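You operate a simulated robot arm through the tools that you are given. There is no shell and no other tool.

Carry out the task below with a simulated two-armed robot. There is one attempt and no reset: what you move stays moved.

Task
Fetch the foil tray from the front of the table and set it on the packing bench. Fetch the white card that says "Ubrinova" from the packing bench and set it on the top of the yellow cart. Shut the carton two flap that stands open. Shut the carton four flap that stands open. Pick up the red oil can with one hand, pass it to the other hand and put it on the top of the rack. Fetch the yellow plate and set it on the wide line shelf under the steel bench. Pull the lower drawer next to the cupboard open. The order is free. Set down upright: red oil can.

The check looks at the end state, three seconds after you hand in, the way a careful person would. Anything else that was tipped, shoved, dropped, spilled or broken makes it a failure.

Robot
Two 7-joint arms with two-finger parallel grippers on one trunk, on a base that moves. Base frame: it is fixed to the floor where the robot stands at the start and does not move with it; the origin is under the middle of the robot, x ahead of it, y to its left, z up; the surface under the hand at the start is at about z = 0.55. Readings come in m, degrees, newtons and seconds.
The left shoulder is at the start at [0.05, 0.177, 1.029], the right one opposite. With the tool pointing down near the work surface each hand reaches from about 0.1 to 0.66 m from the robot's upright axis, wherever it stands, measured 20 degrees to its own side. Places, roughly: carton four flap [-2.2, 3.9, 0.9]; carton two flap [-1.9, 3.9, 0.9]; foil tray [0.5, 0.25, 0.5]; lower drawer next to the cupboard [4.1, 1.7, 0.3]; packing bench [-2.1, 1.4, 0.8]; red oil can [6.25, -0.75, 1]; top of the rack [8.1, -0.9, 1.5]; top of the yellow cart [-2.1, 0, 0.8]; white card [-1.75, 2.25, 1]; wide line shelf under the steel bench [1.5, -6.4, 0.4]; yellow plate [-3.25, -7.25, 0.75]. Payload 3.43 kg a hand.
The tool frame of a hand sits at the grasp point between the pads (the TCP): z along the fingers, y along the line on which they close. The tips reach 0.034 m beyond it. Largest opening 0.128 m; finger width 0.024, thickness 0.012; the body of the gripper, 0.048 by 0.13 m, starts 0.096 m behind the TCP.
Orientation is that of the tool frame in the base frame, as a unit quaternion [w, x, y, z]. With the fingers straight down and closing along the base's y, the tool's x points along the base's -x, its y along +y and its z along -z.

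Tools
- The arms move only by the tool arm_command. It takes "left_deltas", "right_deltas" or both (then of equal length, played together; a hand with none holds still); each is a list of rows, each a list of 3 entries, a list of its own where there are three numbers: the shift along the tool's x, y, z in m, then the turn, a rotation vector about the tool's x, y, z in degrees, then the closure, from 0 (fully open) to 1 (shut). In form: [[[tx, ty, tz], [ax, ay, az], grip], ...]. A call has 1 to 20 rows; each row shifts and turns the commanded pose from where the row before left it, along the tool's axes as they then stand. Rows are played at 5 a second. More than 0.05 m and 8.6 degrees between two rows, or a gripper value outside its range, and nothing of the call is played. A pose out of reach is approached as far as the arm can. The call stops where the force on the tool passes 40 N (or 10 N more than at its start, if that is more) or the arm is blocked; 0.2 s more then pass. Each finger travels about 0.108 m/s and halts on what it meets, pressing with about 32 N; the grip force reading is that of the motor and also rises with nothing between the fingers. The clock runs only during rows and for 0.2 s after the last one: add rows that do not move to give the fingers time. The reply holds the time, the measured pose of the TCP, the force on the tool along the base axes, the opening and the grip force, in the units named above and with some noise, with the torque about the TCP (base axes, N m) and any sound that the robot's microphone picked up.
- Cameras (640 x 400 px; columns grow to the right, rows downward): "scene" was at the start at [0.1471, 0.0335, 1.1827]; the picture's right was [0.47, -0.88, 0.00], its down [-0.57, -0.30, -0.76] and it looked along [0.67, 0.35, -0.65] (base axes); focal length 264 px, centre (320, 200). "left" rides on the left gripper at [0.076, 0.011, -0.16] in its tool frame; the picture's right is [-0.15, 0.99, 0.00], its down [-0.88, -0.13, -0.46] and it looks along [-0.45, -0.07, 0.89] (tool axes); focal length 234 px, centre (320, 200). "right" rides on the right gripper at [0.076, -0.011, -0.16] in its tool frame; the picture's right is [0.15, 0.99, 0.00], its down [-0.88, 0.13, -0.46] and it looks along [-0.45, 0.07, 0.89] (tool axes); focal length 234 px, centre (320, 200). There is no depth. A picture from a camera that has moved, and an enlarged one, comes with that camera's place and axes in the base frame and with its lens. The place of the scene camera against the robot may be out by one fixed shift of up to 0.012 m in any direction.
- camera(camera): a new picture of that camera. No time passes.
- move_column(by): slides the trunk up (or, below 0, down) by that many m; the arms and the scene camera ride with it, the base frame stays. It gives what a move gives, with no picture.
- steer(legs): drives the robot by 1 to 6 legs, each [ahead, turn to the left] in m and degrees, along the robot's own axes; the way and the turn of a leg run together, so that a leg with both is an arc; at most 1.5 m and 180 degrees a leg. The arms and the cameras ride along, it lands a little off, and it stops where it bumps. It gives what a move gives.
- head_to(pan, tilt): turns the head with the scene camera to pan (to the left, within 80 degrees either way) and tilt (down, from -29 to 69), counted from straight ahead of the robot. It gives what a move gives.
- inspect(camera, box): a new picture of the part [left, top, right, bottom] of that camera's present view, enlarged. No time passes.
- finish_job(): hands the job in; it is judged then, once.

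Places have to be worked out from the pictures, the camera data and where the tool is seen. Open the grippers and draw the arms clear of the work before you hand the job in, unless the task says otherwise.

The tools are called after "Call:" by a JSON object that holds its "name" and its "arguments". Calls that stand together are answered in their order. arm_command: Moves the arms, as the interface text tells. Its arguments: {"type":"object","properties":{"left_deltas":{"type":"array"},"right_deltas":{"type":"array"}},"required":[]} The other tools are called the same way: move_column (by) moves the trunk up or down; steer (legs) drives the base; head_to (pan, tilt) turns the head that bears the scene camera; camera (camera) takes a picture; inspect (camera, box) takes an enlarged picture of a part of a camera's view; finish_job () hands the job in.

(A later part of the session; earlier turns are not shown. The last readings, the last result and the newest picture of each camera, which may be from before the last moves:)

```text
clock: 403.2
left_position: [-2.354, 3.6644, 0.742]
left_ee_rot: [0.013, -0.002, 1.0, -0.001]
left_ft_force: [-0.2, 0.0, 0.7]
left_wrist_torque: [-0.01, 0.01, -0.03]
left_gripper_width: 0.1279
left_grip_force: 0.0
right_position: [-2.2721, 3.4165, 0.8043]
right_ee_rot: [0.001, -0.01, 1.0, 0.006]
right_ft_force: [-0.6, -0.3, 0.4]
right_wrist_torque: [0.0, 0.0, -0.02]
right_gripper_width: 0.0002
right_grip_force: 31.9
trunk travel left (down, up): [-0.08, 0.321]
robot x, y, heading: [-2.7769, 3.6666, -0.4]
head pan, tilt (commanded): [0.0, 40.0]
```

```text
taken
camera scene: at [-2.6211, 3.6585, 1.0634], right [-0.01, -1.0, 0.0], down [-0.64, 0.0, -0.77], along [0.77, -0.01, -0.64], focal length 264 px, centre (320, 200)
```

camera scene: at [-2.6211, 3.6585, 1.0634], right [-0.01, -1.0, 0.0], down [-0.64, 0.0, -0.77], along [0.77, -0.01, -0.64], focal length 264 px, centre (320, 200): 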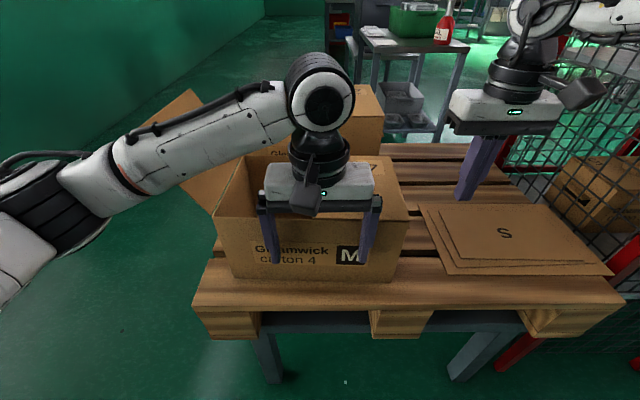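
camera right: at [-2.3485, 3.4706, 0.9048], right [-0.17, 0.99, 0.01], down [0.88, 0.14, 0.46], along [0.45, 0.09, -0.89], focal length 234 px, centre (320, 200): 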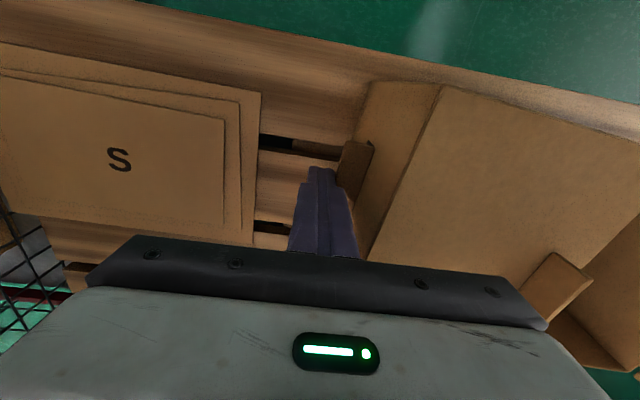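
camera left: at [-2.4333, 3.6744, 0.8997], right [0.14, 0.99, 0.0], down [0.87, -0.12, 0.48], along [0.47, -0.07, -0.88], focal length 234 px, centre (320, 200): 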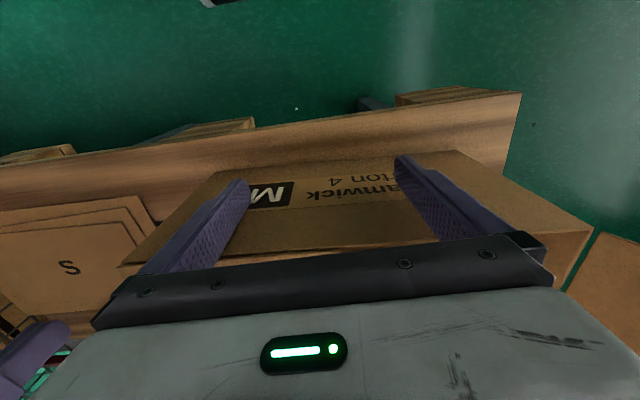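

Call:
{"name": "arm_command", "arguments": {"left_deltas": [[[-0.006, 0, 0], [0, 0, 0], 0], [[-0.005, 0, 0], [0, 0, 0], 0], [[0, 0, 0], [0, 0, 0], 0]]}}

Call:
{"name": "inspect", "arguments": {"camera": "left", "box": [100, 80, 600, 280]}}

```text
clock: 404.0
left_position: [-2.3428, 3.6624, 0.7433]
left_ee_rot: [0.013, -0.003, 1.0, -0.001]
left_ft_force: [0.0, -0.5, -0.4]
left_wrist_torque: [-0.01, -0.02, -0.06]
left_gripper_width: 0.128
left_grip_force: 0.0
right_position: [-2.2716, 3.4167, 0.8039]
right_ee_rot: [0.002, -0.011, 1.0, 0.006]
right_ft_force: [-0.1, 0.2, -0.4]
right_wrist_torque: [-0.02, 0.04, 0.04]
right_gripper_width: 0.0
right_grip_force: 32.0
trunk travel left (down, up): [-0.08, 0.321]
robot x, y, heading: [-2.7752, 3.6634, -0.5]
head pan, tilt (commanded): [0.0, 40.0]
```

```text
1.28 times, centred on (350, 180) of left
camera zoom: at [-2.4224, 3.6735, 0.9002], right [0.14, 0.99, 0.0], down [0.87, -0.12, 0.48], along [0.47, -0.07, -0.88], focal length 300 px, centre (282, 226)
```

zoom: 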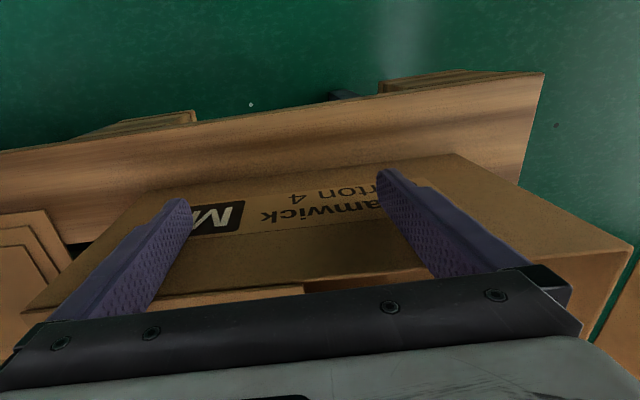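

Carton 4 is back in place (west face x≈-2.336, south wall y≈3.537). Now I fold its flap with support: the right finger goes behind the south wall as a stop, and the left hand goes to the north side of the flap.

Call:
{"name": "arm_command", "arguments": {"left_deltas": [[[0.04, 0, 0], [0, 0, 0], 0.3], [[0.04, 0, -0.02], [0, 0, 0], 1], [[0, 0, -0.045], [0, 0, 0], 1], [[0, 0, -0.045], [0, 0, 0], 1], [[0, 0, -0.045], [0, 0, 0], 1], [[0, 0, -0.045], [0, 0, 0], 1], [[0, 0.045, -0.02], [0, 0, 0], 1], [[0, 0.045, 0], [0, 0, 0], 1], [[0, 0.045, 0], [0, 0, 0], 1], [[0, 0.045, 0], [0, 0, 0], 1], [[0, 0.045, 0], [0, 0, 0], 1], [[0, 0.045, 0], [0, 0, 0], 1], [[0, 0.045, 0], [0, 0, 0], 1]], "right_deltas": [[[0.02, 0, 0], [0, 0, 0], 1], [[0.01, 0, 0.02], [0, 0, 0], 1], [[0, 0, 0.03], [0, 0, 0], 1], [[0, 0.03, 0], [0, 0, 0], 1], [[0, 0.03, 0], [0, 0, 0], 1], [[0, 0.03, 0], [0, 0, 0], 1], [[0, 0, 0], [0, 0, 0], 1], [[0, 0, 0], [0, 0, 0], 1], [[0, 0, 0], [0, 0, 0], 1], [[0, 0, 0], [0, 0, 0], 1], [[0, 0, 0], [0, 0, 0], 1], [[0, 0, 0], [0, 0, 0], 1], [[0, 0, 0], [0, 0, 0], 1]]}}

Call:
{"name": "camera", "arguments": {"camera": "scene"}}

Call:
{"name": "camera", "arguments": {"camera": "right"}}

```text
clock: 406.8
left_position: [-2.4296, 3.9785, 0.9599]
left_ee_rot: [0.013, -0.002, 1.0, -0.002]
left_ft_force: [-0.1, 0.5, 0.3]
left_wrist_torque: [-0.01, -0.03, 0.0]
left_gripper_width: 0.0002
left_grip_force: 31.8
right_position: [-2.3022, 3.5092, 0.7562]
right_ee_rot: [0.002, -0.01, 1.0, 0.006]
right_ft_force: [-0.3, 0.2, 0.5]
right_wrist_torque: [0.02, 0.03, 0.0]
right_gripper_width: 0.0
right_grip_force: 32.2
trunk travel left (down, up): [-0.08, 0.321]
robot x, y, heading: [-2.7766, 3.665, -0.2]
head pan, tilt (commanded): [0.0, 40.0]
```

```text
taken
camera scene: at [-2.6211, 3.6585, 1.0634], right [-0.01, -1.0, 0.0], down [-0.64, 0.0, -0.77], along [0.77, -0.01, -0.64], focal length 264 px, centre (320, 200)
```

scene: 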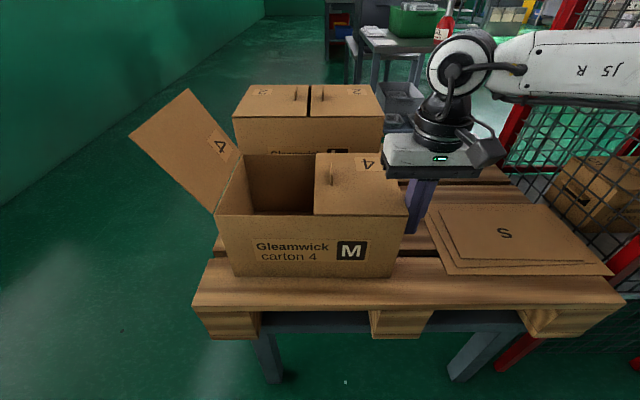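

```text
taken
camera right: at [-2.3777, 3.4926, 0.9142], right [-0.17, 0.99, 0.01], down [0.88, 0.14, 0.46], along [0.45, 0.09, -0.89], focal length 234 px, centre (320, 200)
```

right: 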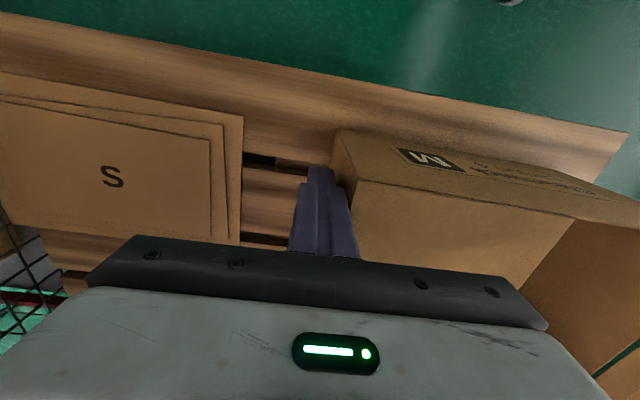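

Good view: flap 4 hinge ≈(y 3.795, z 0.80), top ≈(3.865, 0.93). I move the left hand to x≈-2.25 north of the flap and bring the right stop into light contact.

Call:
{"name": "arm_command", "arguments": {"left_deltas": [[[-0.045, 0, 0], [0, 0, 0], 1], [[-0.045, 0, 0], [0, 0, 0], 1], [[-0.045, 0, 0], [0, 0, 0], 1], [[-0.045, 0, 0], [0, 0, 0], 1], [[0, 0, 0.02], [0, 0, 0], 1], [[0, 0, 0], [0, 0, 0], 1]], "right_deltas": [[[0, 0.004, 0], [0, 0, 0], 1], [[0, 0.004, 0], [0, 0, 0], 1], [[0, 0.003, 0], [0, 0, 0], 1], [[0, 0, 0], [0, 0, 0], 1], [[0, 0, 0], [0, 0, 0], 1], [[0, 0, 0], [0, 0, 0], 1]]}}

Call:
{"name": "camera", "arguments": {"camera": "scene"}}

Call:
{"name": "camera", "arguments": {"camera": "right"}}

```text
clock: 408.2
left_position: [-2.2468, 3.9795, 0.9419]
left_ee_rot: [0.013, -0.004, 1.0, -0.002]
left_ft_force: [0.5, -0.8, -0.1]
left_wrist_torque: [-0.01, 0.03, 0.0]
left_gripper_width: 0.0
left_grip_force: 31.9
right_position: [-2.3049, 3.5164, 0.7563]
right_ee_rot: [0.003, -0.012, 1.0, 0.006]
right_ft_force: [0.2, 0.1, 0.5]
right_wrist_torque: [0.0, 0.01, 0.0]
right_gripper_width: 0.0
right_grip_force: 32.4
right hand out of reach, approached as far as the arm can: row 3
trunk travel left (down, up): [-0.08, 0.321]
robot x, y, heading: [-2.7768, 3.6654, -0.6]
head pan, tilt (commanded): [0.0, 40.0]
```

```text
taken
camera scene: at [-2.621, 3.6586, 1.0633], right [-0.01, -1.0, 0.0], down [-0.64, 0.0, -0.77], along [0.77, -0.01, -0.64], focal length 264 px, centre (320, 200)
```

scene: 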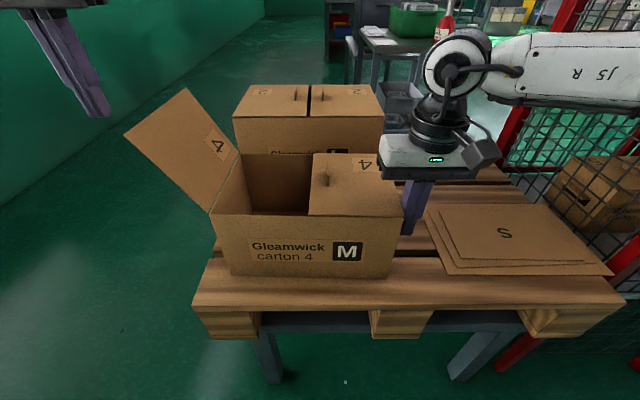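

```text
taken
camera right: at [-2.3815, 3.4993, 0.9146], right [-0.17, 0.99, 0.01], down [0.88, 0.14, 0.46], along [0.45, 0.09, -0.89], focal length 234 px, centre (320, 200)
```

right: 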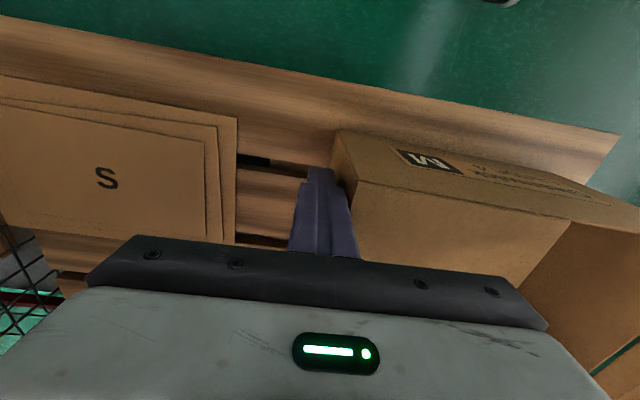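

Right stop is in contact. I push the flap from the north with the left hand.

Call:
{"name": "arm_command", "arguments": {"left_deltas": [[[0, -0.03, 0], [0, 0, 0], 1], [[0, -0.03, 0], [0, 0, 0], 1], [[0, -0.03, 0], [0, 0, 0], 1], [[0, -0.02, 0], [0, 0, 0], 1], [[0, -0.02, 0], [0, 0, 0], 1], [[0, -0.02, 0], [0, 0, 0], 1], [[0, 0, 0], [0, 0, 0], 1]]}}

Call:
{"name": "camera", "arguments": {"camera": "scene"}}

```text
clock: 409.8
left_position: [-2.2493, 3.8282, 0.9447]
left_ee_rot: [0.014, -0.004, 1.0, -0.001]
left_ft_force: [-0.6, -0.3, -0.9]
left_wrist_torque: [0.0, 0.0, 0.05]
left_gripper_width: 0.0
left_grip_force: 31.7
right_position: [-2.3067, 3.5153, 0.7548]
right_ee_rot: [0.003, -0.011, 1.0, 0.007]
right_ft_force: [0.4, 0.2, -0.1]
right_wrist_torque: [0.02, 0.01, -0.04]
right_gripper_width: 0.0
right_grip_force: 32.4
trunk travel left (down, up): [-0.08, 0.321]
robot x, y, heading: [-2.7805, 3.6658, -0.2]
head pan, tilt (commanded): [0.0, 40.0]
```

```text
taken
camera scene: at [-2.621, 3.6585, 1.0633], right [-0.01, -1.0, 0.0], down [-0.64, 0.0, -0.77], along [0.77, -0.01, -0.64], focal length 264 px, centre (320, 200)
```

scene: 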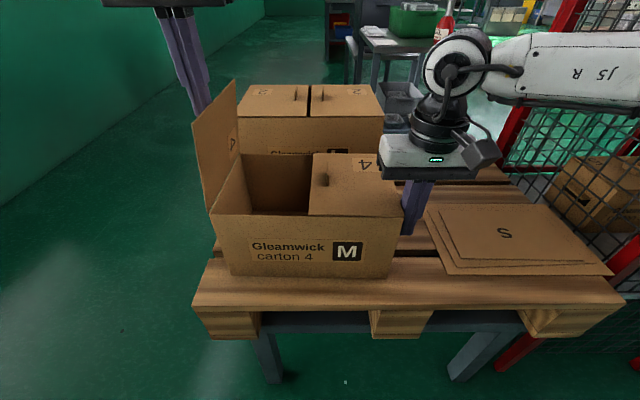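

The flap is rising and the carton stays put. I continue over the top and follow the flap down.

Call:
{"name": "arm_command", "arguments": {"left_deltas": [[[0, -0.02, 0], [0, 0, 0], 1], [[0, -0.02, 0], [0, 0, 0], 1], [[0, -0.02, 0], [0, 0, 0], 1], [[0, -0.02, 0.004], [0, 0, 0], 1], [[0, -0.02, 0.008], [0, 0, 0], 1], [[0, -0.015, 0.015], [0, 0, 0], 1], [[0, 0, 0], [0, 0, 0], 1]]}}

Call:
{"name": "camera", "arguments": {"camera": "scene"}}

```text
clock: 411.4
left_position: [-2.2472, 3.7117, 0.9161]
left_ee_rot: [0.013, -0.004, 1.0, -0.001]
left_ft_force: [0.0, -0.1, 0.5]
left_wrist_torque: [0.01, -0.02, -0.03]
left_gripper_width: 0.0
left_grip_force: 32.0
right_position: [-2.3059, 3.515, 0.7562]
right_ee_rot: [0.002, -0.011, 1.0, 0.007]
right_ft_force: [0.5, 0.2, -0.1]
right_wrist_torque: [-0.02, -0.02, -0.02]
right_gripper_width: 0.0
right_grip_force: 32.1
trunk travel left (down, up): [-0.08, 0.321]
robot x, y, heading: [-2.781, 3.6655, -0.5]
head pan, tilt (commanded): [0.0, 40.0]
```

```text
taken
camera scene: at [-2.621, 3.6585, 1.0633], right [-0.01, -1.0, 0.0], down [-0.64, 0.0, -0.77], along [0.77, -0.01, -0.64], focal length 264 px, centre (320, 200)
```

scene: 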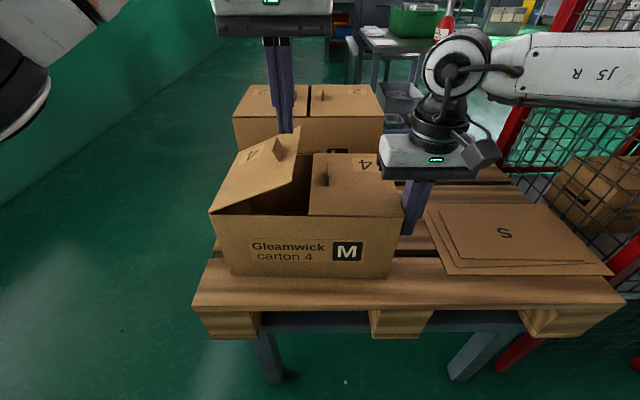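

Call:
{"name": "arm_command", "arguments": {"left_deltas": [[[0, -0.008, 0.015], [0, 0, 0], 1], [[0, -0.004, 0.018], [0, 0, 0], 1], [[0, 0, 0.018], [0, 0, 0], 1], [[0, 0, 0.012], [0, 0, 0], 1], [[0, 0, 0.008], [0, 0, 0], 1], [[0, 0, 0], [0, 0, 0], 1]]}}

Call:
{"name": "camera", "arguments": {"camera": "scene"}}

```text
clock: 412.8
left_position: [-2.2458, 3.7002, 0.8466]
left_ee_rot: [0.013, -0.003, 1.0, -0.001]
left_ft_force: [0.2, 0.6, 0.0]
left_wrist_torque: [0.01, -0.01, 0.02]
left_gripper_width: 0.0
left_grip_force: 32.1
right_position: [-2.3049, 3.514, 0.7555]
right_ee_rot: [0.003, -0.011, 1.0, 0.006]
right_ft_force: [0.5, -0.2, 0.2]
right_wrist_torque: [0.03, -0.02, 0.01]
right_gripper_width: 0.0
right_grip_force: 31.5
trunk travel left (down, up): [-0.08, 0.321]
robot x, y, heading: [-2.7771, 3.6664, -0.5]
head pan, tilt (commanded): [0.0, 40.0]
```

```text
taken
camera scene: at [-2.621, 3.6585, 1.0633], right [-0.01, -1.0, 0.0], down [-0.64, 0.0, -0.77], along [0.77, -0.01, -0.64], focal length 264 px, centre (320, 200)
```

scene: 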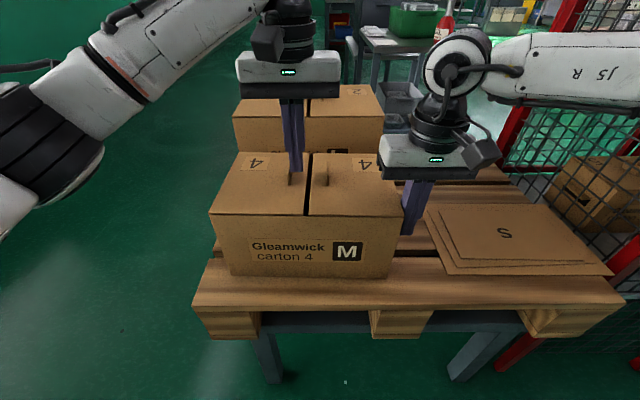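

Flap 4 is closed flat. I press a little more to be sure, then lift the left hand away.

Call:
{"name": "arm_command", "arguments": {"left_deltas": [[[0, 0, 0.006], [0, 0, 0], 1], [[0, 0, 0.006], [0, 0, 0], 1], [[0, 0, 0], [0, 0, 0], 1]]}}

Call:
{"name": "arm_command", "arguments": {"left_deltas": [[[0, 0, -0.03], [0, 0, 0], 1], [[0, 0, -0.045], [0, 0, 0], 1], [[0, 0, -0.045], [0, 0, 0], 1], [[0.045, 0, -0.02], [0, 0, 0], 1], [[0.045, 0.01, 0], [0, 0, 0], 1], [[0.045, 0.02, 0], [0, 0, 0], 1], [[0.04, 0.02, 0], [0, 0, 0], 1]], "right_deltas": [[[0, -0.02, 0], [0, 0, 0], 1], [[0, -0.02, -0.02], [0, 0, 0], 1], [[0, 0, -0.045], [0, 0, 0], 1], [[0, 0, -0.045], [0, 0, 0], 1], [[0.03, 0, 0], [0, 0, 0], 1], [[0.03, 0, 0], [0, 0, 0], 1], [[0.03, 0, 0], [0, 0, 0], 1]]}}

Call:
{"name": "camera", "arguments": {"camera": "scene"}}

```text
clock: 413.6
left_position: [-2.2442, 3.7024, 0.834]
left_ee_rot: [0.013, -0.004, 1.0, -0.002]
left_ft_force: [0.1, 0.0, -0.9]
left_wrist_torque: [-0.01, 0.01, 0.01]
left_gripper_width: 0.0
left_grip_force: 31.5
right_position: [-2.3059, 3.5155, 0.7558]
right_ee_rot: [0.002, -0.012, 1.0, 0.007]
right_ft_force: [0.6, 0.3, 0.4]
right_wrist_torque: [0.03, 0.0, -0.01]
right_gripper_width: 0.0
right_grip_force: 31.9
trunk travel left (down, up): [-0.08, 0.321]
robot x, y, heading: [-2.7793, 3.6628, -0.6]
head pan, tilt (commanded): [0.0, 40.0]
```

```text
clock: 415.2
left_position: [-2.4234, 3.751, 0.97]
left_ee_rot: [0.014, -0.004, 1.0, -0.002]
left_ft_force: [0.5, 1.0, 0.3]
left_wrist_torque: [-0.02, -0.02, 0.0]
left_gripper_width: 0.0
left_grip_force: 32.2
right_position: [-2.3964, 3.4739, 0.8646]
right_ee_rot: [0.002, -0.011, 1.0, 0.007]
right_ft_force: [1.3, -1.3, 0.0]
right_wrist_torque: [0.02, 0.01, -0.02]
right_gripper_width: 0.0
right_grip_force: 32.2
trunk travel left (down, up): [-0.08, 0.321]
robot x, y, heading: [-2.7754, 3.6677, -0.4]
head pan, tilt (commanded): [0.0, 40.0]
```

```text
taken
camera scene: at [-2.6212, 3.6586, 1.0634], right [-0.01, -1.0, 0.0], down [-0.64, 0.0, -0.77], along [0.77, -0.01, -0.64], focal length 264 px, centre (320, 200)
```

scene: 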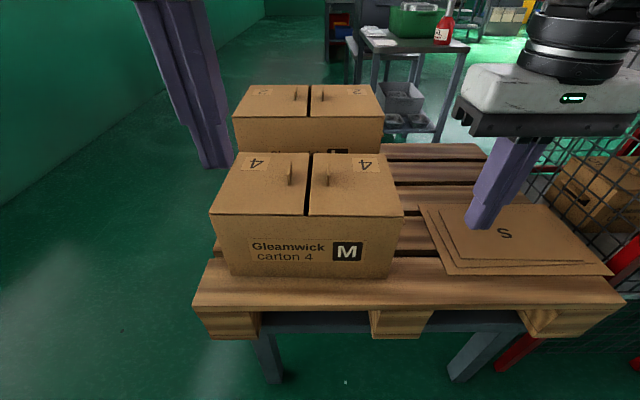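

Both flaps are shut. Next, the sheet stack must go back ~5.5 cm north; I reposition the robot further south (≈(-2.77, 3.33)) so the right hand can reach its south edge.

Call:
{"name": "steer", "arguments": {"legs": [[-0.3, 0], [0, -48], [0.45, 0], [0, 48]]}}

Call:
{"name": "head_to", "arguments": {"pan": -10, "tilt": 42}}

Call:
{"name": "camera", "arguments": {"camera": "scene"}}

Call:
{"name": "camera", "arguments": {"camera": "right"}}

```text
clock: 424.0
left_position: [-2.4217, 3.4128, 0.9685]
left_ee_rot: [0.014, -0.008, 1.0, -0.001]
left_ft_force: [0.0, -0.2, 1.4]
left_wrist_torque: [-0.05, 0.03, 0.02]
left_gripper_width: 0.0
left_grip_force: 32.6
right_position: [-2.3907, 3.1351, 0.8639]
right_ee_rot: [0.001, -0.016, 1.0, 0.006]
right_ft_force: [-1.0, 0.0, -0.6]
right_wrist_torque: [-0.01, -0.02, -0.02]
right_gripper_width: 0.0001
right_grip_force: 31.7
trunk travel left (down, up): [-0.08, 0.321]
robot x, y, heading: [-2.7796, 3.3231, -0.1]
head pan, tilt (commanded): [0.0, 40.0]
```

```text
clock: 424.7
left_position: [-2.4222, 3.4126, 0.9702]
left_ee_rot: [0.013, -0.008, 1.0, -0.002]
left_ft_force: [-0.4, 0.0, 0.4]
left_wrist_torque: [0.02, 0.03, 0.01]
left_gripper_width: 0.0
left_grip_force: 32.6
right_position: [-2.3923, 3.1351, 0.8642]
right_ee_rot: [0.001, -0.015, 1.0, 0.005]
right_ft_force: [0.0, 0.1, 0.7]
right_wrist_torque: [-0.04, 0.01, 0.0]
right_gripper_width: 0.0
right_grip_force: 32.1
trunk travel left (down, up): [-0.08, 0.321]
robot x, y, heading: [-2.7768, 3.324, 0.1]
head pan, tilt (commanded): [-10.0, 42.0]
```

```text
taken
camera scene: at [-2.622, 3.3044, 1.0604], right [-0.17, -0.99, 0.0], down [-0.66, 0.11, -0.74], along [0.73, -0.13, -0.67], focal length 264 px, centre (320, 200)
```

scene: 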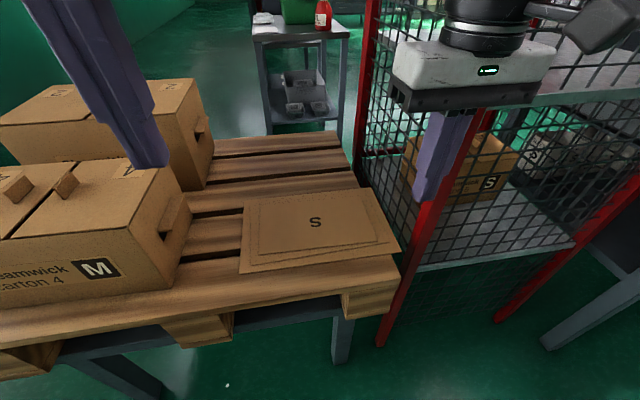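

```text
taken
camera right: at [-2.4672, 3.1182, 1.0237], right [-0.18, 0.98, 0.01], down [0.87, 0.15, 0.46], along [0.45, 0.09, -0.89], focal length 234 px, centre (320, 200)
```

right: 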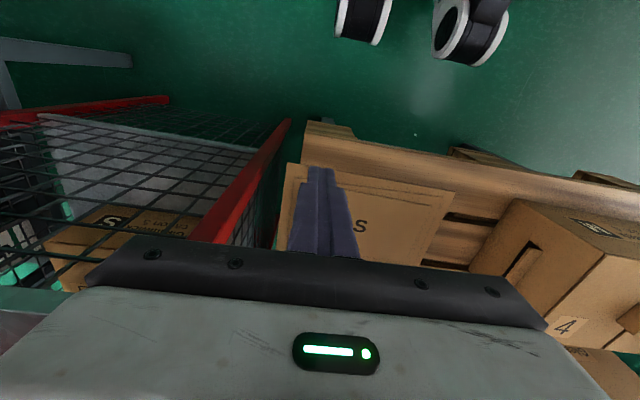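

The right forearm would conflict with the cage here, so I use the left hand: retract the right hand and shift the robot another 0.3 m south.

Call:
{"name": "arm_command", "arguments": {"right_deltas": [[[0.04, 0.02, -0.03], [0, 0, 0], 1], [[0.04, 0.02, -0.03], [0, 0, 0], 1], [[0.02, 0.02, -0.03], [0, 0, 0], 1]]}}

Call:
{"name": "steer", "arguments": {"legs": [[-0.3, 0], [0, -48], [0.43, 0], [0, 48]]}}

Call:
{"name": "head_to", "arguments": {"pan": 15, "tilt": 45}}

Call:
{"name": "camera", "arguments": {"camera": "scene"}}

Call:
{"name": "camera", "arguments": {"camera": "left"}}

```text
refused: row 1 steps farther than a row can; nothing moved
```

```text
clock: 431.0
left_position: [-2.5113, 2.816, 0.9722]
left_ee_rot: [0.015, 0.404, 0.914, -0.005]
left_ft_force: [-0.7, -1.1, 0.4]
left_wrist_torque: [0.0, 0.0, -0.01]
left_gripper_width: 0.0
left_grip_force: 32.0
right_position: [-2.699, 2.6082, 0.8652]
right_ee_rot: [0.005, 0.396, 0.918, 0.005]
right_ft_force: [-0.8, 0.1, 1.4]
right_wrist_torque: [-0.02, 0.0, 0.03]
right_gripper_width: 0.0
right_grip_force: 31.8
trunk travel left (down, up): [-0.08, 0.321]
robot x, y, heading: [-2.8062, 3.0226, -48.3]
head pan, tilt (commanded): [-10.0, 42.0]
stopped in leg 3: the robot was blocked; the commanded pose is now the measured one
```

```text
clock: 431.9
left_position: [-2.5104, 2.8175, 0.9714]
left_ee_rot: [0.015, 0.403, 0.915, -0.006]
left_ft_force: [-0.8, 0.5, -0.3]
left_wrist_torque: [0.01, 0.02, 0.03]
left_gripper_width: 0.0
left_grip_force: 32.3
right_position: [-2.6982, 2.6088, 0.8651]
right_ee_rot: [0.005, 0.395, 0.919, 0.006]
right_ft_force: [0.6, 0.3, 0.4]
right_wrist_torque: [0.03, 0.01, 0.0]
right_gripper_width: 0.0
right_grip_force: 31.9
trunk travel left (down, up): [-0.08, 0.321]
robot x, y, heading: [-2.8111, 3.0227, -48.0]
head pan, tilt (commanded): [15.0, 45.0]
```

```text
taken
camera scene: at [-2.696, 2.9198, 1.0569], right [-0.55, -0.84, 0.0], down [-0.59, 0.39, -0.71], along [0.59, -0.39, -0.7], focal length 264 px, centre (320, 200)
```

scene: 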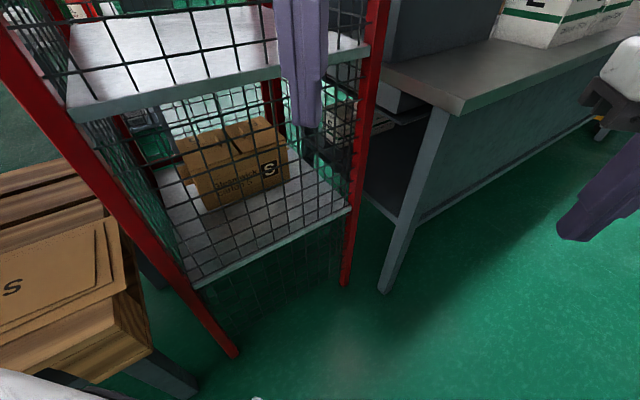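

```text
taken
camera left: at [-2.557, 2.8833, 1.1292], right [0.83, 0.56, 0.01], down [0.49, -0.73, 0.48], along [0.27, -0.4, -0.88], focal length 234 px, centre (320, 200)
```

left: 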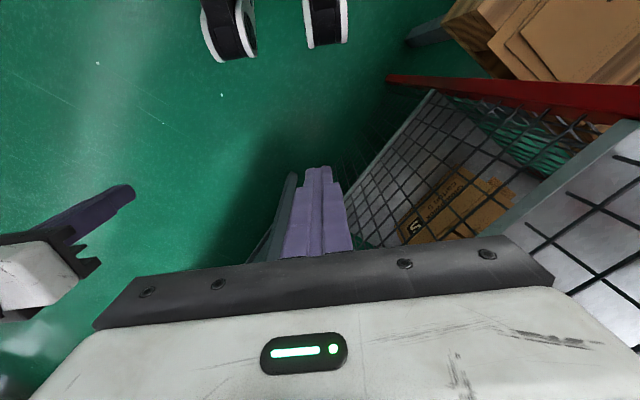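

The base stopped near the cage corner. I retract the right hand, back off a little, turn to face east and come forward at y≈3.09.

Call:
{"name": "arm_command", "arguments": {"right_deltas": [[[0.03, 0.0, -0.03], [0, 0, 0], 1], [[0.03, 0.0, -0.03], [0, 0, 0], 1], [[0.03, 0.0, -0.03], [0, 0, 0], 1]]}}

Call:
{"name": "steer", "arguments": {"legs": [[-0.12, 0], [0, 48], [0.1, 0]]}}

Call:
{"name": "head_to", "arguments": {"pan": 5, "tilt": 45}}

Call:
{"name": "camera", "arguments": {"camera": "scene"}}

Call:
{"name": "camera", "arguments": {"camera": "left"}}

```text
clock: 432.7
left_position: [-2.5111, 2.8175, 0.9711]
left_ee_rot: [0.015, 0.403, 0.915, -0.006]
left_ft_force: [-0.1, 0.9, 0.0]
left_wrist_torque: [0.0, 0.02, 0.0]
left_gripper_width: 0.0001
left_grip_force: 31.8
right_position: [-2.7615, 2.6752, 0.9566]
right_ee_rot: [0.005, 0.396, 0.918, 0.006]
right_ft_force: [-0.8, -0.5, -0.3]
right_wrist_torque: [-0.02, 0.01, 0.02]
right_gripper_width: 0.0002
right_grip_force: 32.0
trunk travel left (down, up): [-0.08, 0.321]
robot x, y, heading: [-2.8081, 3.021, -48.1]
head pan, tilt (commanded): [15.0, 45.0]
```

```text
clock: 436.8
left_position: [-2.4317, 3.1915, 0.9697]
left_ee_rot: [0.014, 0.002, 1.0, -0.001]
left_ft_force: [0.8, 0.8, -0.2]
left_wrist_torque: [0.0, -0.02, 0.04]
left_gripper_width: 0.0002
left_grip_force: 31.9
right_position: [-2.4978, 2.9117, 0.9563]
right_ee_rot: [0.001, -0.005, 1.0, 0.006]
right_ft_force: [0.2, 0.7, 0.0]
right_wrist_torque: [0.0, -0.02, -0.03]
right_gripper_width: 0.0
right_grip_force: 32.5
trunk travel left (down, up): [-0.08, 0.321]
robot x, y, heading: [-2.7901, 3.112, -1.3]
head pan, tilt (commanded): [15.0, 45.0]
```

```text
clock: 437.6
left_position: [-2.4314, 3.1914, 0.9691]
left_ee_rot: [0.012, 0.003, 1.0, -0.001]
left_ft_force: [-0.6, 1.1, 1.2]
left_wrist_torque: [0.01, 0.0, 0.01]
left_gripper_width: 0.0001
left_grip_force: 31.7
right_position: [-2.4989, 2.9116, 0.9565]
right_ee_rot: [0.0, -0.006, 1.0, 0.006]
right_ft_force: [-0.5, -0.9, 0.0]
right_wrist_torque: [-0.02, 0.0, -0.01]
right_gripper_width: 0.0
right_grip_force: 32.1
trunk travel left (down, up): [-0.08, 0.321]
robot x, y, heading: [-2.7903, 3.1081, -0.9]
head pan, tilt (commanded): [5.0, 45.0]
```

```text
taken
camera scene: at [-2.6354, 3.1084, 1.0561], right [0.07, -1.0, 0.0], down [-0.71, -0.05, -0.71], along [0.71, 0.05, -0.71], focal length 264 px, centre (320, 200)
```

scene: 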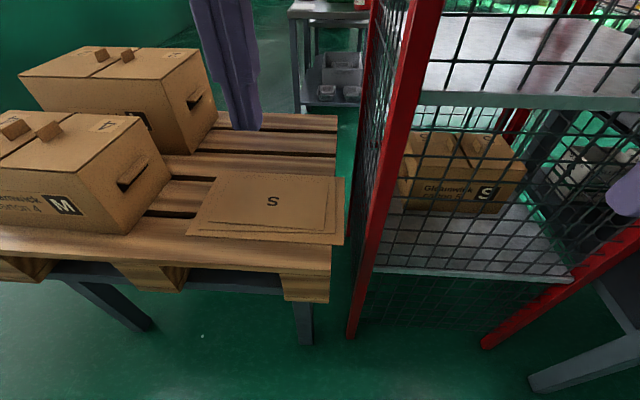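

```text
taken
camera left: at [-2.5122, 3.2033, 1.1276], right [0.15, 0.99, 0.0], down [0.87, -0.13, 0.48], along [0.47, -0.07, -0.88], focal length 234 px, centre (320, 200)
```

left: 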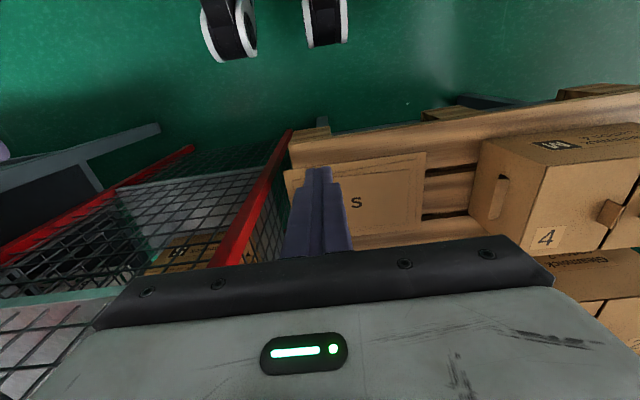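

The sheets overhang the pallet's south end by ~1–2 cm, with ~5 cm free before the cage. I tilt the left hand 20° (leaning north) and bring it above the sheets' south edge.

Call:
{"name": "arm_command", "arguments": {"left_deltas": [[[0, 0, 0], [6.7, 0, 0], 1], [[0, 0, 0], [6.7, 0, 0], 1], [[0, 0, 0], [6.7, 0, 0], 1], [[-0.04, 0, 0], [0, 0, 0], 1], [[-0.04, 0, 0], [0, 0, 0], 1], [[-0.04, 0, 0], [0, 0, 0], 1], [[-0.04, 0, 0], [0, 0, 0], 1], [[-0.04, 0, 0], [0, 0, 0], 1], [[0, -0.0407, 0.0148], [0, 0, 0], 1], [[0, -0.0407, 0.0148], [0, 0, 0], 1], [[0, -0.0407, 0.0148], [0, 0, 0], 1], [[0, 0.0128, 0.03525], [0, 0, 0], 1], [[0, 0.0128, 0.03525], [0, 0, 0], 1], [[0, 0, 0], [0, 0, 0], 1]]}}

Call:
{"name": "camera", "arguments": {"camera": "left"}}

Call:
{"name": "camera", "arguments": {"camera": "scene"}}

```text
clock: 440.6
left_position: [-2.2318, 3.0599, 0.8998]
left_ee_rot: [0.012, 0.004, 0.984, -0.176]
left_ft_force: [-0.4, 3.5, -1.5]
left_wrist_torque: [-0.5, 0.05, 0.1]
left_gripper_width: 0.0001
left_grip_force: 31.9
right_position: [-2.4985, 2.9115, 0.9555]
right_ee_rot: [0.001, -0.006, 1.0, 0.004]
right_ft_force: [0.2, -0.1, -0.4]
right_wrist_torque: [0.03, -0.02, -0.06]
right_gripper_width: 0.0001
right_grip_force: 31.9
trunk travel left (down, up): [-0.08, 0.321]
robot x, y, heading: [-2.7881, 3.1087, -1.0]
head pan, tilt (commanded): [5.0, 45.0]
```

```text
taken
camera left: at [-2.3106, 3.1257, 1.0429], right [0.16, 0.93, -0.34], down [0.87, 0.03, 0.5], along [0.47, -0.37, -0.8], focal length 234 px, centre (320, 200)
```

left: 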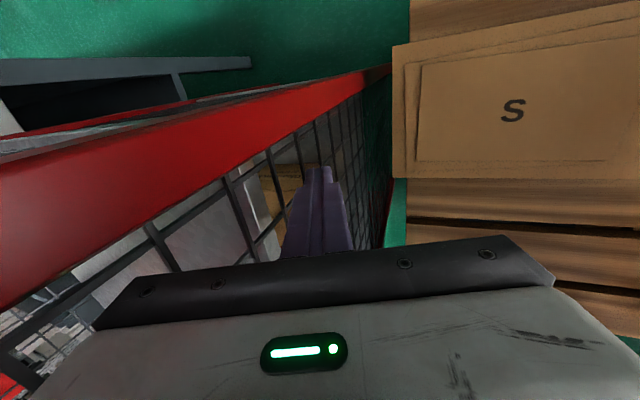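

```text
taken
camera scene: at [-2.6353, 3.1088, 1.056], right [0.07, -1.0, 0.0], down [-0.71, -0.05, -0.71], along [0.71, 0.05, -0.71], focal length 264 px, centre (320, 200)
```

scene: 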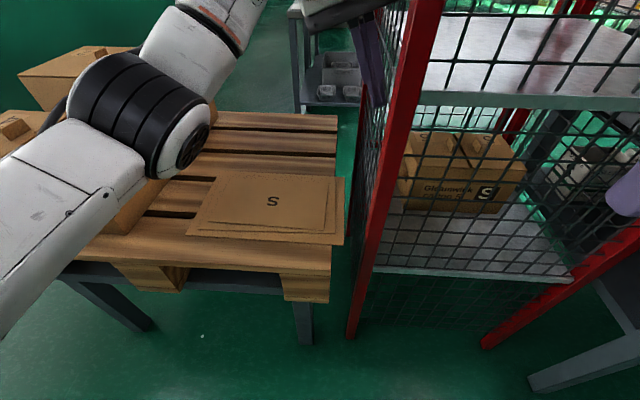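

The fingertip touched the cage mesh lightly (3.5 N). I shift 1.8 cm north and then lower between the sheet edge (y≈3.093) and the cage.

Call:
{"name": "arm_command", "arguments": {"left_deltas": [[[0, 0.0169, -0.0062], [0, 0, 0], 1], [[0, 0.0137, 0.0376], [0, 0, 0], 1], [[0, 0.0137, 0.0376], [0, 0, 0], 1], [[0, 0.0137, 0.0376], [0, 0, 0], 1], [[0, 0, 0], [0, 0, 0], 1]]}}

Call:
{"name": "camera", "arguments": {"camera": "left"}}

Call:
{"name": "camera", "arguments": {"camera": "scene"}}

```text
clock: 441.8
left_position: [-2.2271, 3.081, 0.7795]
left_ee_rot: [0.012, 0.004, 0.984, -0.175]
left_ft_force: [0.8, -0.6, -0.6]
left_wrist_torque: [-0.01, -0.02, 0.02]
left_gripper_width: 0.0
left_grip_force: 32.1
right_position: [-2.4987, 2.9114, 0.957]
right_ee_rot: [0.0, -0.006, 1.0, 0.006]
right_ft_force: [0.4, 0.1, 0.5]
right_wrist_torque: [-0.02, -0.01, 0.0]
right_gripper_width: 0.0
right_grip_force: 31.7
trunk travel left (down, up): [-0.08, 0.321]
robot x, y, heading: [-2.7904, 3.1137, -0.8]
head pan, tilt (commanded): [5.0, 45.0]
```

```text
taken
camera left: at [-2.3062, 3.1459, 0.9243], right [0.16, 0.93, -0.34], down [0.87, 0.03, 0.5], along [0.47, -0.37, -0.8], focal length 234 px, centre (320, 200)
```

left: 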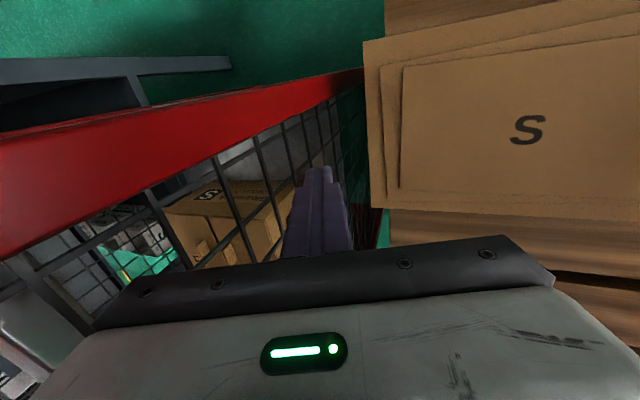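

```text
taken
camera scene: at [-2.6353, 3.1084, 1.0561], right [0.07, -1.0, 0.0], down [-0.71, -0.05, -0.71], along [0.71, 0.05, -0.71], focal length 264 px, centre (320, 200)
```

scene: 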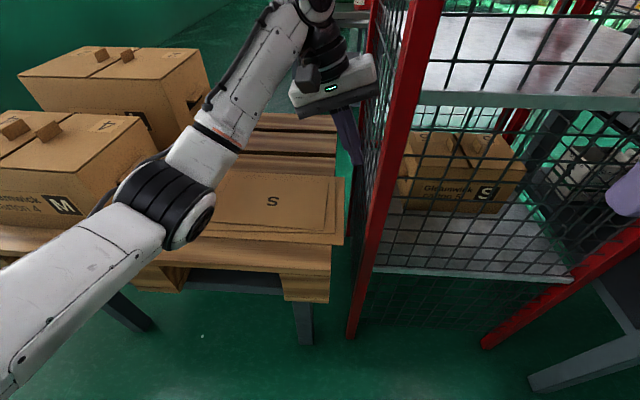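

The elbow is getting low over the pallet; I raise the trunk 10 cm to keep it clear, then lower the hand further.

Call:
{"name": "move_column", "arguments": {"by": 0.1}}

Call:
{"name": "arm_command", "arguments": {"left_deltas": [[[0, 0.0137, 0.0376], [0, 0, 0], 1], [[0, 0.0137, 0.0376], [0, 0, 0], 1], [[0, 0.0137, 0.0376], [0, 0, 0], 1], [[0, 0.0137, 0.0376], [0, 0, 0], 1], [[0, 0, 0], [0, 0, 0], 1]]}}

Call:
{"name": "camera", "arguments": {"camera": "left"}}

Call:
{"name": "camera", "arguments": {"camera": "scene"}}

```text
clock: 443.1
left_position: [-2.2264, 3.0791, 0.8808]
left_ee_rot: [0.012, 0.005, 0.985, -0.175]
left_ft_force: [-0.3, -0.4, -0.1]
left_wrist_torque: [-0.05, 0.0, 0.0]
left_gripper_width: 0.0001
left_grip_force: 32.1
right_position: [-2.4981, 2.9108, 1.0563]
right_ee_rot: [0.001, -0.005, 1.0, 0.006]
right_ft_force: [-0.8, 0.6, 0.1]
right_wrist_torque: [-0.03, 0.02, 0.01]
right_gripper_width: 0.0
right_grip_force: 32.5
trunk travel left (down, up): [-0.18, 0.221]
robot x, y, heading: [-2.7868, 3.1084, -1.0]
head pan, tilt (commanded): [5.0, 45.0]
```

```text
clock: 444.3
left_position: [-2.2226, 3.0807, 0.7213]
left_ee_rot: [0.012, 0.004, 0.985, -0.175]
left_ft_force: [1.1, 0.6, 0.4]
left_wrist_torque: [-0.02, 0.01, 0.04]
left_gripper_width: 0.0001
left_grip_force: 32.1
right_position: [-2.4983, 2.9106, 1.0557]
right_ee_rot: [0.001, -0.005, 1.0, 0.006]
right_ft_force: [0.5, -0.7, -0.5]
right_wrist_torque: [0.0, 0.03, 0.01]
right_gripper_width: 0.0001
right_grip_force: 31.1
trunk travel left (down, up): [-0.18, 0.221]
robot x, y, heading: [-2.7816, 3.1105, -0.9]
head pan, tilt (commanded): [5.0, 45.0]
```

```text
taken
camera left: at [-2.3024, 3.1462, 0.8647], right [0.16, 0.93, -0.34], down [0.87, 0.03, 0.5], along [0.47, -0.37, -0.8], focal length 234 px, centre (320, 200)
```

left: 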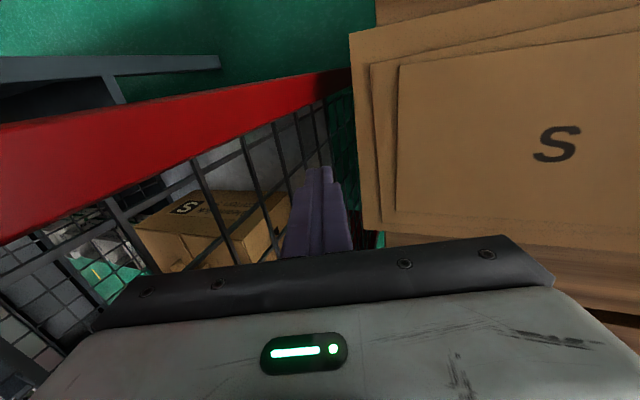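

```text
taken
camera scene: at [-2.6353, 3.1084, 1.1561], right [0.07, -1.0, 0.0], down [-0.71, -0.05, -0.71], along [0.71, 0.05, -0.71], focal length 264 px, centre (320, 200)
```

scene: 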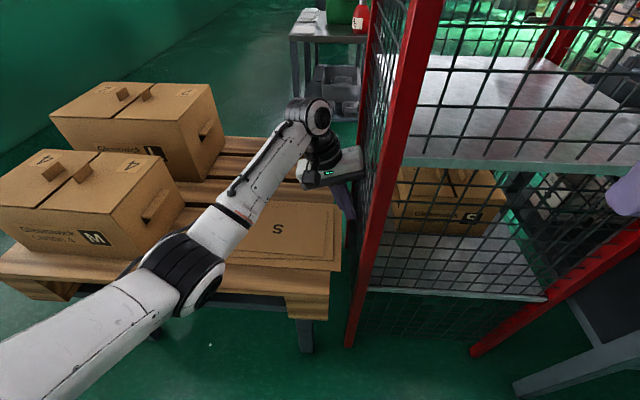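

Now 4 cm lower so the tip is at the sheets' level, then I push north gently, watching for contact with the pallet's end.

Call:
{"name": "arm_command", "arguments": {"left_deltas": [[[0, 0.0068, 0.0188], [0, 0, 0], 1], [[0, 0.0072, 0.0198], [0, 0, 0], 1], [[0, 0, 0], [0, 0, 0], 1]]}}

Call:
{"name": "arm_command", "arguments": {"left_deltas": [[[0, 0.0094, -0.0034], [0, 0, 0], 1], [[0, 0.0094, -0.0034], [0, 0, 0], 1], [[0, 0.0094, -0.0034], [0, 0, 0], 1], [[0, 0, 0], [0, 0, 0], 1]]}}

Call:
{"name": "camera", "arguments": {"camera": "left"}}

```text
clock: 445.1
left_position: [-2.2231, 3.0792, 0.679]
left_ee_rot: [0.012, 0.005, 0.984, -0.175]
left_ft_force: [-0.5, 0.2, 0.2]
left_wrist_torque: [0.0, -0.04, -0.01]
left_gripper_width: 0.0001
left_grip_force: 32.3
right_position: [-2.4985, 2.9112, 1.0557]
right_ee_rot: [0.001, -0.006, 1.0, 0.006]
right_ft_force: [0.1, 0.9, 0.3]
right_wrist_torque: [-0.02, -0.01, -0.03]
right_gripper_width: 0.0
right_grip_force: 32.6
trunk travel left (down, up): [-0.18, 0.221]
robot x, y, heading: [-2.7874, 3.1082, -0.9]
head pan, tilt (commanded): [5.0, 45.0]
```

```text
clock: 446.1
left_position: [-2.2217, 3.1087, 0.6786]
left_ee_rot: [0.012, 0.004, 0.984, -0.176]
left_ft_force: [-0.2, 0.7, -1.1]
left_wrist_torque: [0.02, -0.01, -0.01]
left_gripper_width: 0.0
left_grip_force: 31.7
right_position: [-2.4981, 2.9105, 1.0564]
right_ee_rot: [0.001, -0.006, 1.0, 0.006]
right_ft_force: [-0.5, -0.2, -0.3]
right_wrist_torque: [-0.02, 0.0, -0.01]
right_gripper_width: 0.0001
right_grip_force: 31.9
trunk travel left (down, up): [-0.18, 0.221]
robot x, y, heading: [-2.7868, 3.108, -1.2]
head pan, tilt (commanded): [5.0, 45.0]
```

```text
taken
camera left: at [-2.3016, 3.1745, 0.8228], right [0.16, 0.93, -0.34], down [0.87, 0.03, 0.5], along [0.47, -0.37, -0.8], focal length 234 px, centre (320, 200)
```

left: 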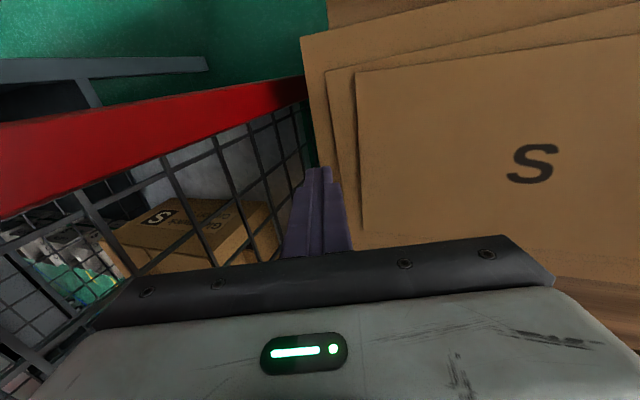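

Call:
{"name": "arm_command", "arguments": {"left_deltas": [[[0, 0.0094, -0.0034], [0, 0, 0], 1], [[0, 0.0094, -0.0034], [0, 0, 0], 1], [[0, 0, 0], [0, 0, 0], 1]]}}

Call:
{"name": "camera", "arguments": {"camera": "left"}}

Call:
{"name": "inspect", "arguments": {"camera": "scene", "box": [220, 160, 380, 320]}}

```text
clock: 446.9
left_position: [-2.2223, 3.1291, 0.6798]
left_ee_rot: [0.011, 0.004, 0.984, -0.175]
left_ft_force: [0.1, -0.7, -0.3]
left_wrist_torque: [0.0, -0.01, 0.02]
left_gripper_width: 0.0
left_grip_force: 32.1
right_position: [-2.4988, 2.9105, 1.056]
right_ee_rot: [0.001, -0.005, 1.0, 0.006]
right_ft_force: [-0.2, 0.2, 1.1]
right_wrist_torque: [0.03, 0.02, 0.0]
right_gripper_width: 0.0
right_grip_force: 31.6
trunk travel left (down, up): [-0.18, 0.221]
robot x, y, heading: [-2.7895, 3.1123, -1.1]
head pan, tilt (commanded): [5.0, 45.0]
```

```text
taken
camera left: at [-2.3016, 3.1948, 0.8229], right [0.16, 0.93, -0.34], down [0.87, 0.03, 0.5], along [0.47, -0.37, -0.8], focal length 234 px, centre (320, 200)
```

left: 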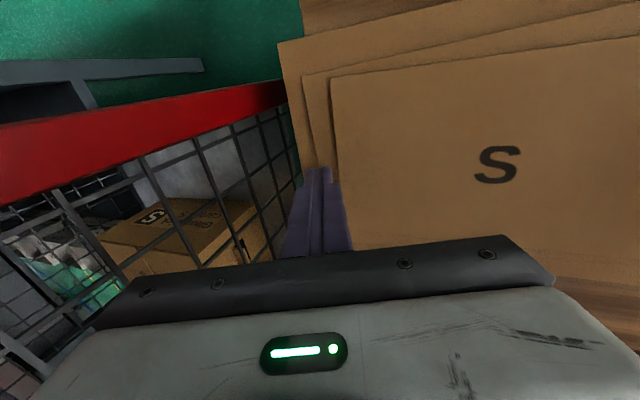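

```text
2.50 times, centred on (300, 240) of scene
camera zoom: at [-2.6353, 3.1084, 1.1561], right [0.07, -1.0, 0.0], down [-0.71, -0.05, -0.71], along [0.71, 0.05, -0.71], focal length 661 px, centre (370, 100)
```

zoom: 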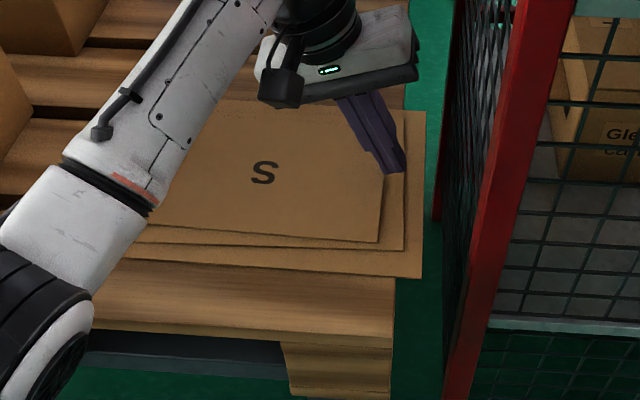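

The tip is still just above the sheets (their top is at z≈0.64). I go back south, lower 1.2 cm and push again.

Call:
{"name": "arm_command", "arguments": {"left_deltas": [[[0, -0.024, 0.0087], [0, 0, 0], 1], [[0, -0.024, 0.0087], [0, 0, 0], 1], [[0, 0.0041, 0.0113], [0, 0, 0], 1], [[0, 0, 0], [0, 0, 0], 1]]}}

Call:
{"name": "arm_command", "arguments": {"left_deltas": [[[0, 0.0094, -0.0034], [0, 0, 0], 1], [[0, 0.0094, -0.0034], [0, 0, 0], 1], [[0, 0.0094, -0.0034], [0, 0, 0], 1], [[0, 0, 0], [0, 0, 0], 1]]}}

Call:
{"name": "camera", "arguments": {"camera": "left"}}

Call:
{"name": "inspect", "arguments": {"camera": "scene", "box": [220, 160, 380, 320]}}

```text
clock: 447.9
left_position: [-2.223, 3.0758, 0.6678]
left_ee_rot: [0.012, 0.004, 0.984, -0.175]
left_ft_force: [0.3, -0.1, 0.7]
left_wrist_torque: [0.04, 0.03, -0.03]
left_gripper_width: 0.0
left_grip_force: 31.7
right_position: [-2.4983, 2.9116, 1.056]
right_ee_rot: [0.001, -0.006, 1.0, 0.006]
right_ft_force: [0.3, 0.5, 0.3]
right_wrist_torque: [0.02, 0.0, 0.04]
right_gripper_width: 0.0
right_grip_force: 32.3
trunk travel left (down, up): [-0.18, 0.221]
robot x, y, heading: [-2.7913, 3.1117, -1.3]
head pan, tilt (commanded): [5.0, 45.0]
```

```text
clock: 448.9
left_position: [-2.2203, 3.1076, 0.6668]
left_ee_rot: [0.012, 0.005, 0.984, -0.175]
left_ft_force: [0.3, 0.7, 1.2]
left_wrist_torque: [0.03, -0.02, 0.02]
left_gripper_width: 0.0
left_grip_force: 32.4
right_position: [-2.4989, 2.9094, 1.0562]
right_ee_rot: [0.001, -0.005, 1.0, 0.006]
right_ft_force: [0.1, 0.4, 0.2]
right_wrist_torque: [-0.02, 0.0, -0.02]
right_gripper_width: 0.0003
right_grip_force: 32.5
trunk travel left (down, up): [-0.18, 0.221]
robot x, y, heading: [-2.7848, 3.1083, -1.0]
head pan, tilt (commanded): [5.0, 45.0]
```

```text
taken
camera left: at [-2.3007, 3.174, 0.8111], right [0.16, 0.93, -0.34], down [0.87, 0.03, 0.5], along [0.47, -0.37, -0.8], focal length 234 px, centre (320, 200)
```

left: 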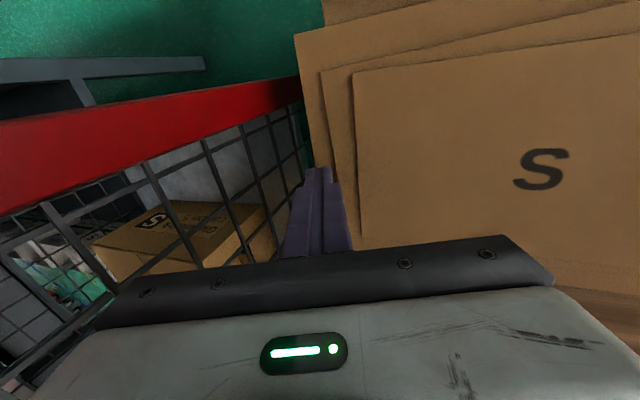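

```text
2.50 times, centred on (300, 240) of scene
camera zoom: at [-2.6354, 3.1084, 1.1561], right [0.07, -1.0, 0.0], down [-0.71, -0.05, -0.71], along [0.71, 0.05, -0.71], focal length 661 px, centre (370, 100)
```

zoom: 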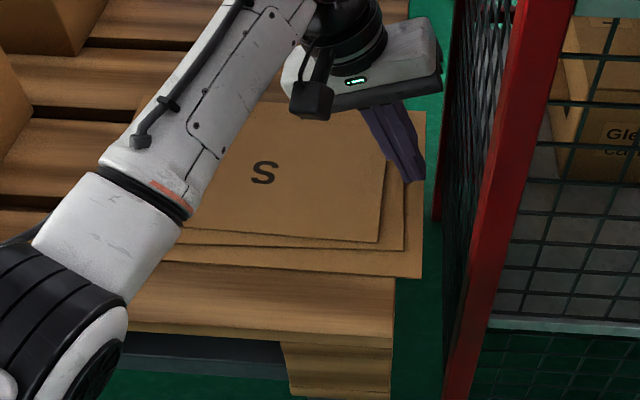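

No contact yet, so the sheets lie lower. I probe the height: move over the sheets and lower in small steps until contact.

Call:
{"name": "arm_command", "arguments": {"left_deltas": [[[0, 0.0235, -0.0085], [0, 0, 0], 1], [[0, 0.0014, 0.0038], [0, 0, 0], 1], [[0, 0.0014, 0.0038], [0, 0, 0], 1], [[0, 0, 0], [0, 0, 0], 1]]}}

Call:
{"name": "arm_command", "arguments": {"left_deltas": [[[0, 0.0014, 0.0038], [0, 0, 0], 1], [[0, 0.0014, 0.0038], [0, 0, 0], 1], [[0, 0, 0], [0, 0, 0], 1]]}}

Call:
{"name": "arm_command", "arguments": {"left_deltas": [[[0, 0.0014, 0.0038], [0, 0, 0], 1], [[0, 0.0014, 0.0038], [0, 0, 0], 1], [[0, 0, 0], [0, 0, 0], 1]]}}

```text
clock: 449.9
left_position: [-2.221, 3.1313, 0.6597]
left_ee_rot: [0.014, 0.005, 0.984, -0.177]
left_ft_force: [1.1, -3.4, 9.5]
left_wrist_torque: [-0.13, 0.0, 0.02]
left_gripper_width: 0.0
left_grip_force: 32.1
right_position: [-2.4997, 2.9113, 1.0557]
right_ee_rot: [0.001, -0.006, 1.0, 0.006]
right_ft_force: [0.5, -0.5, -0.4]
right_wrist_torque: [0.01, 0.02, 0.0]
right_gripper_width: 0.0001
right_grip_force: 32.3
trunk travel left (down, up): [-0.18, 0.221]
robot x, y, heading: [-2.7903, 3.1099, -1.2]
head pan, tilt (commanded): [5.0, 45.0]
```

```text
clock: 450.7
left_position: [-2.2196, 3.1305, 0.6581]
left_ee_rot: [0.019, 0.006, 0.984, -0.177]
left_ft_force: [-3.6, 0.3, 37.1]
left_wrist_torque: [-0.08, 0.22, -0.02]
left_gripper_width: 0.0001
left_grip_force: 33.2
right_position: [-2.5024, 2.911, 1.0574]
right_ee_rot: [0.003, -0.005, 1.0, 0.006]
right_ft_force: [0.3, -0.1, 0.5]
right_wrist_torque: [0.03, -0.02, 0.0]
right_gripper_width: 0.0001
right_grip_force: 31.8
trunk travel left (down, up): [-0.18, 0.221]
robot x, y, heading: [-2.7884, 3.1104, -1.0]
head pan, tilt (commanded): [5.0, 45.0]
```

```text
clock: 451.1
left_position: [-2.2179, 3.1296, 0.6601]
left_ee_rot: [0.023, 0.009, 0.983, -0.181]
left_ft_force: [-5.6, 1.6, 20.7]
left_wrist_torque: [0.02, 0.25, -0.03]
left_gripper_width: 0.0001
left_grip_force: 32.1
right_position: [-2.4993, 2.9112, 1.0559]
right_ee_rot: [0.001, -0.005, 1.0, 0.006]
right_ft_force: [0.8, -0.3, 0.1]
right_wrist_torque: [0.01, 0.02, -0.03]
right_gripper_width: 0.0001
right_grip_force: 32.4
trunk travel left (down, up): [-0.18, 0.221]
robot x, y, heading: [-2.7887, 3.1098, -1.4]
head pan, tilt (commanded): [5.0, 45.0]
stopped in row 2 (left hand): the force on the tool passed its limit at 49 N (the readings are from after the stop); the commanded pose is now the measured one
```

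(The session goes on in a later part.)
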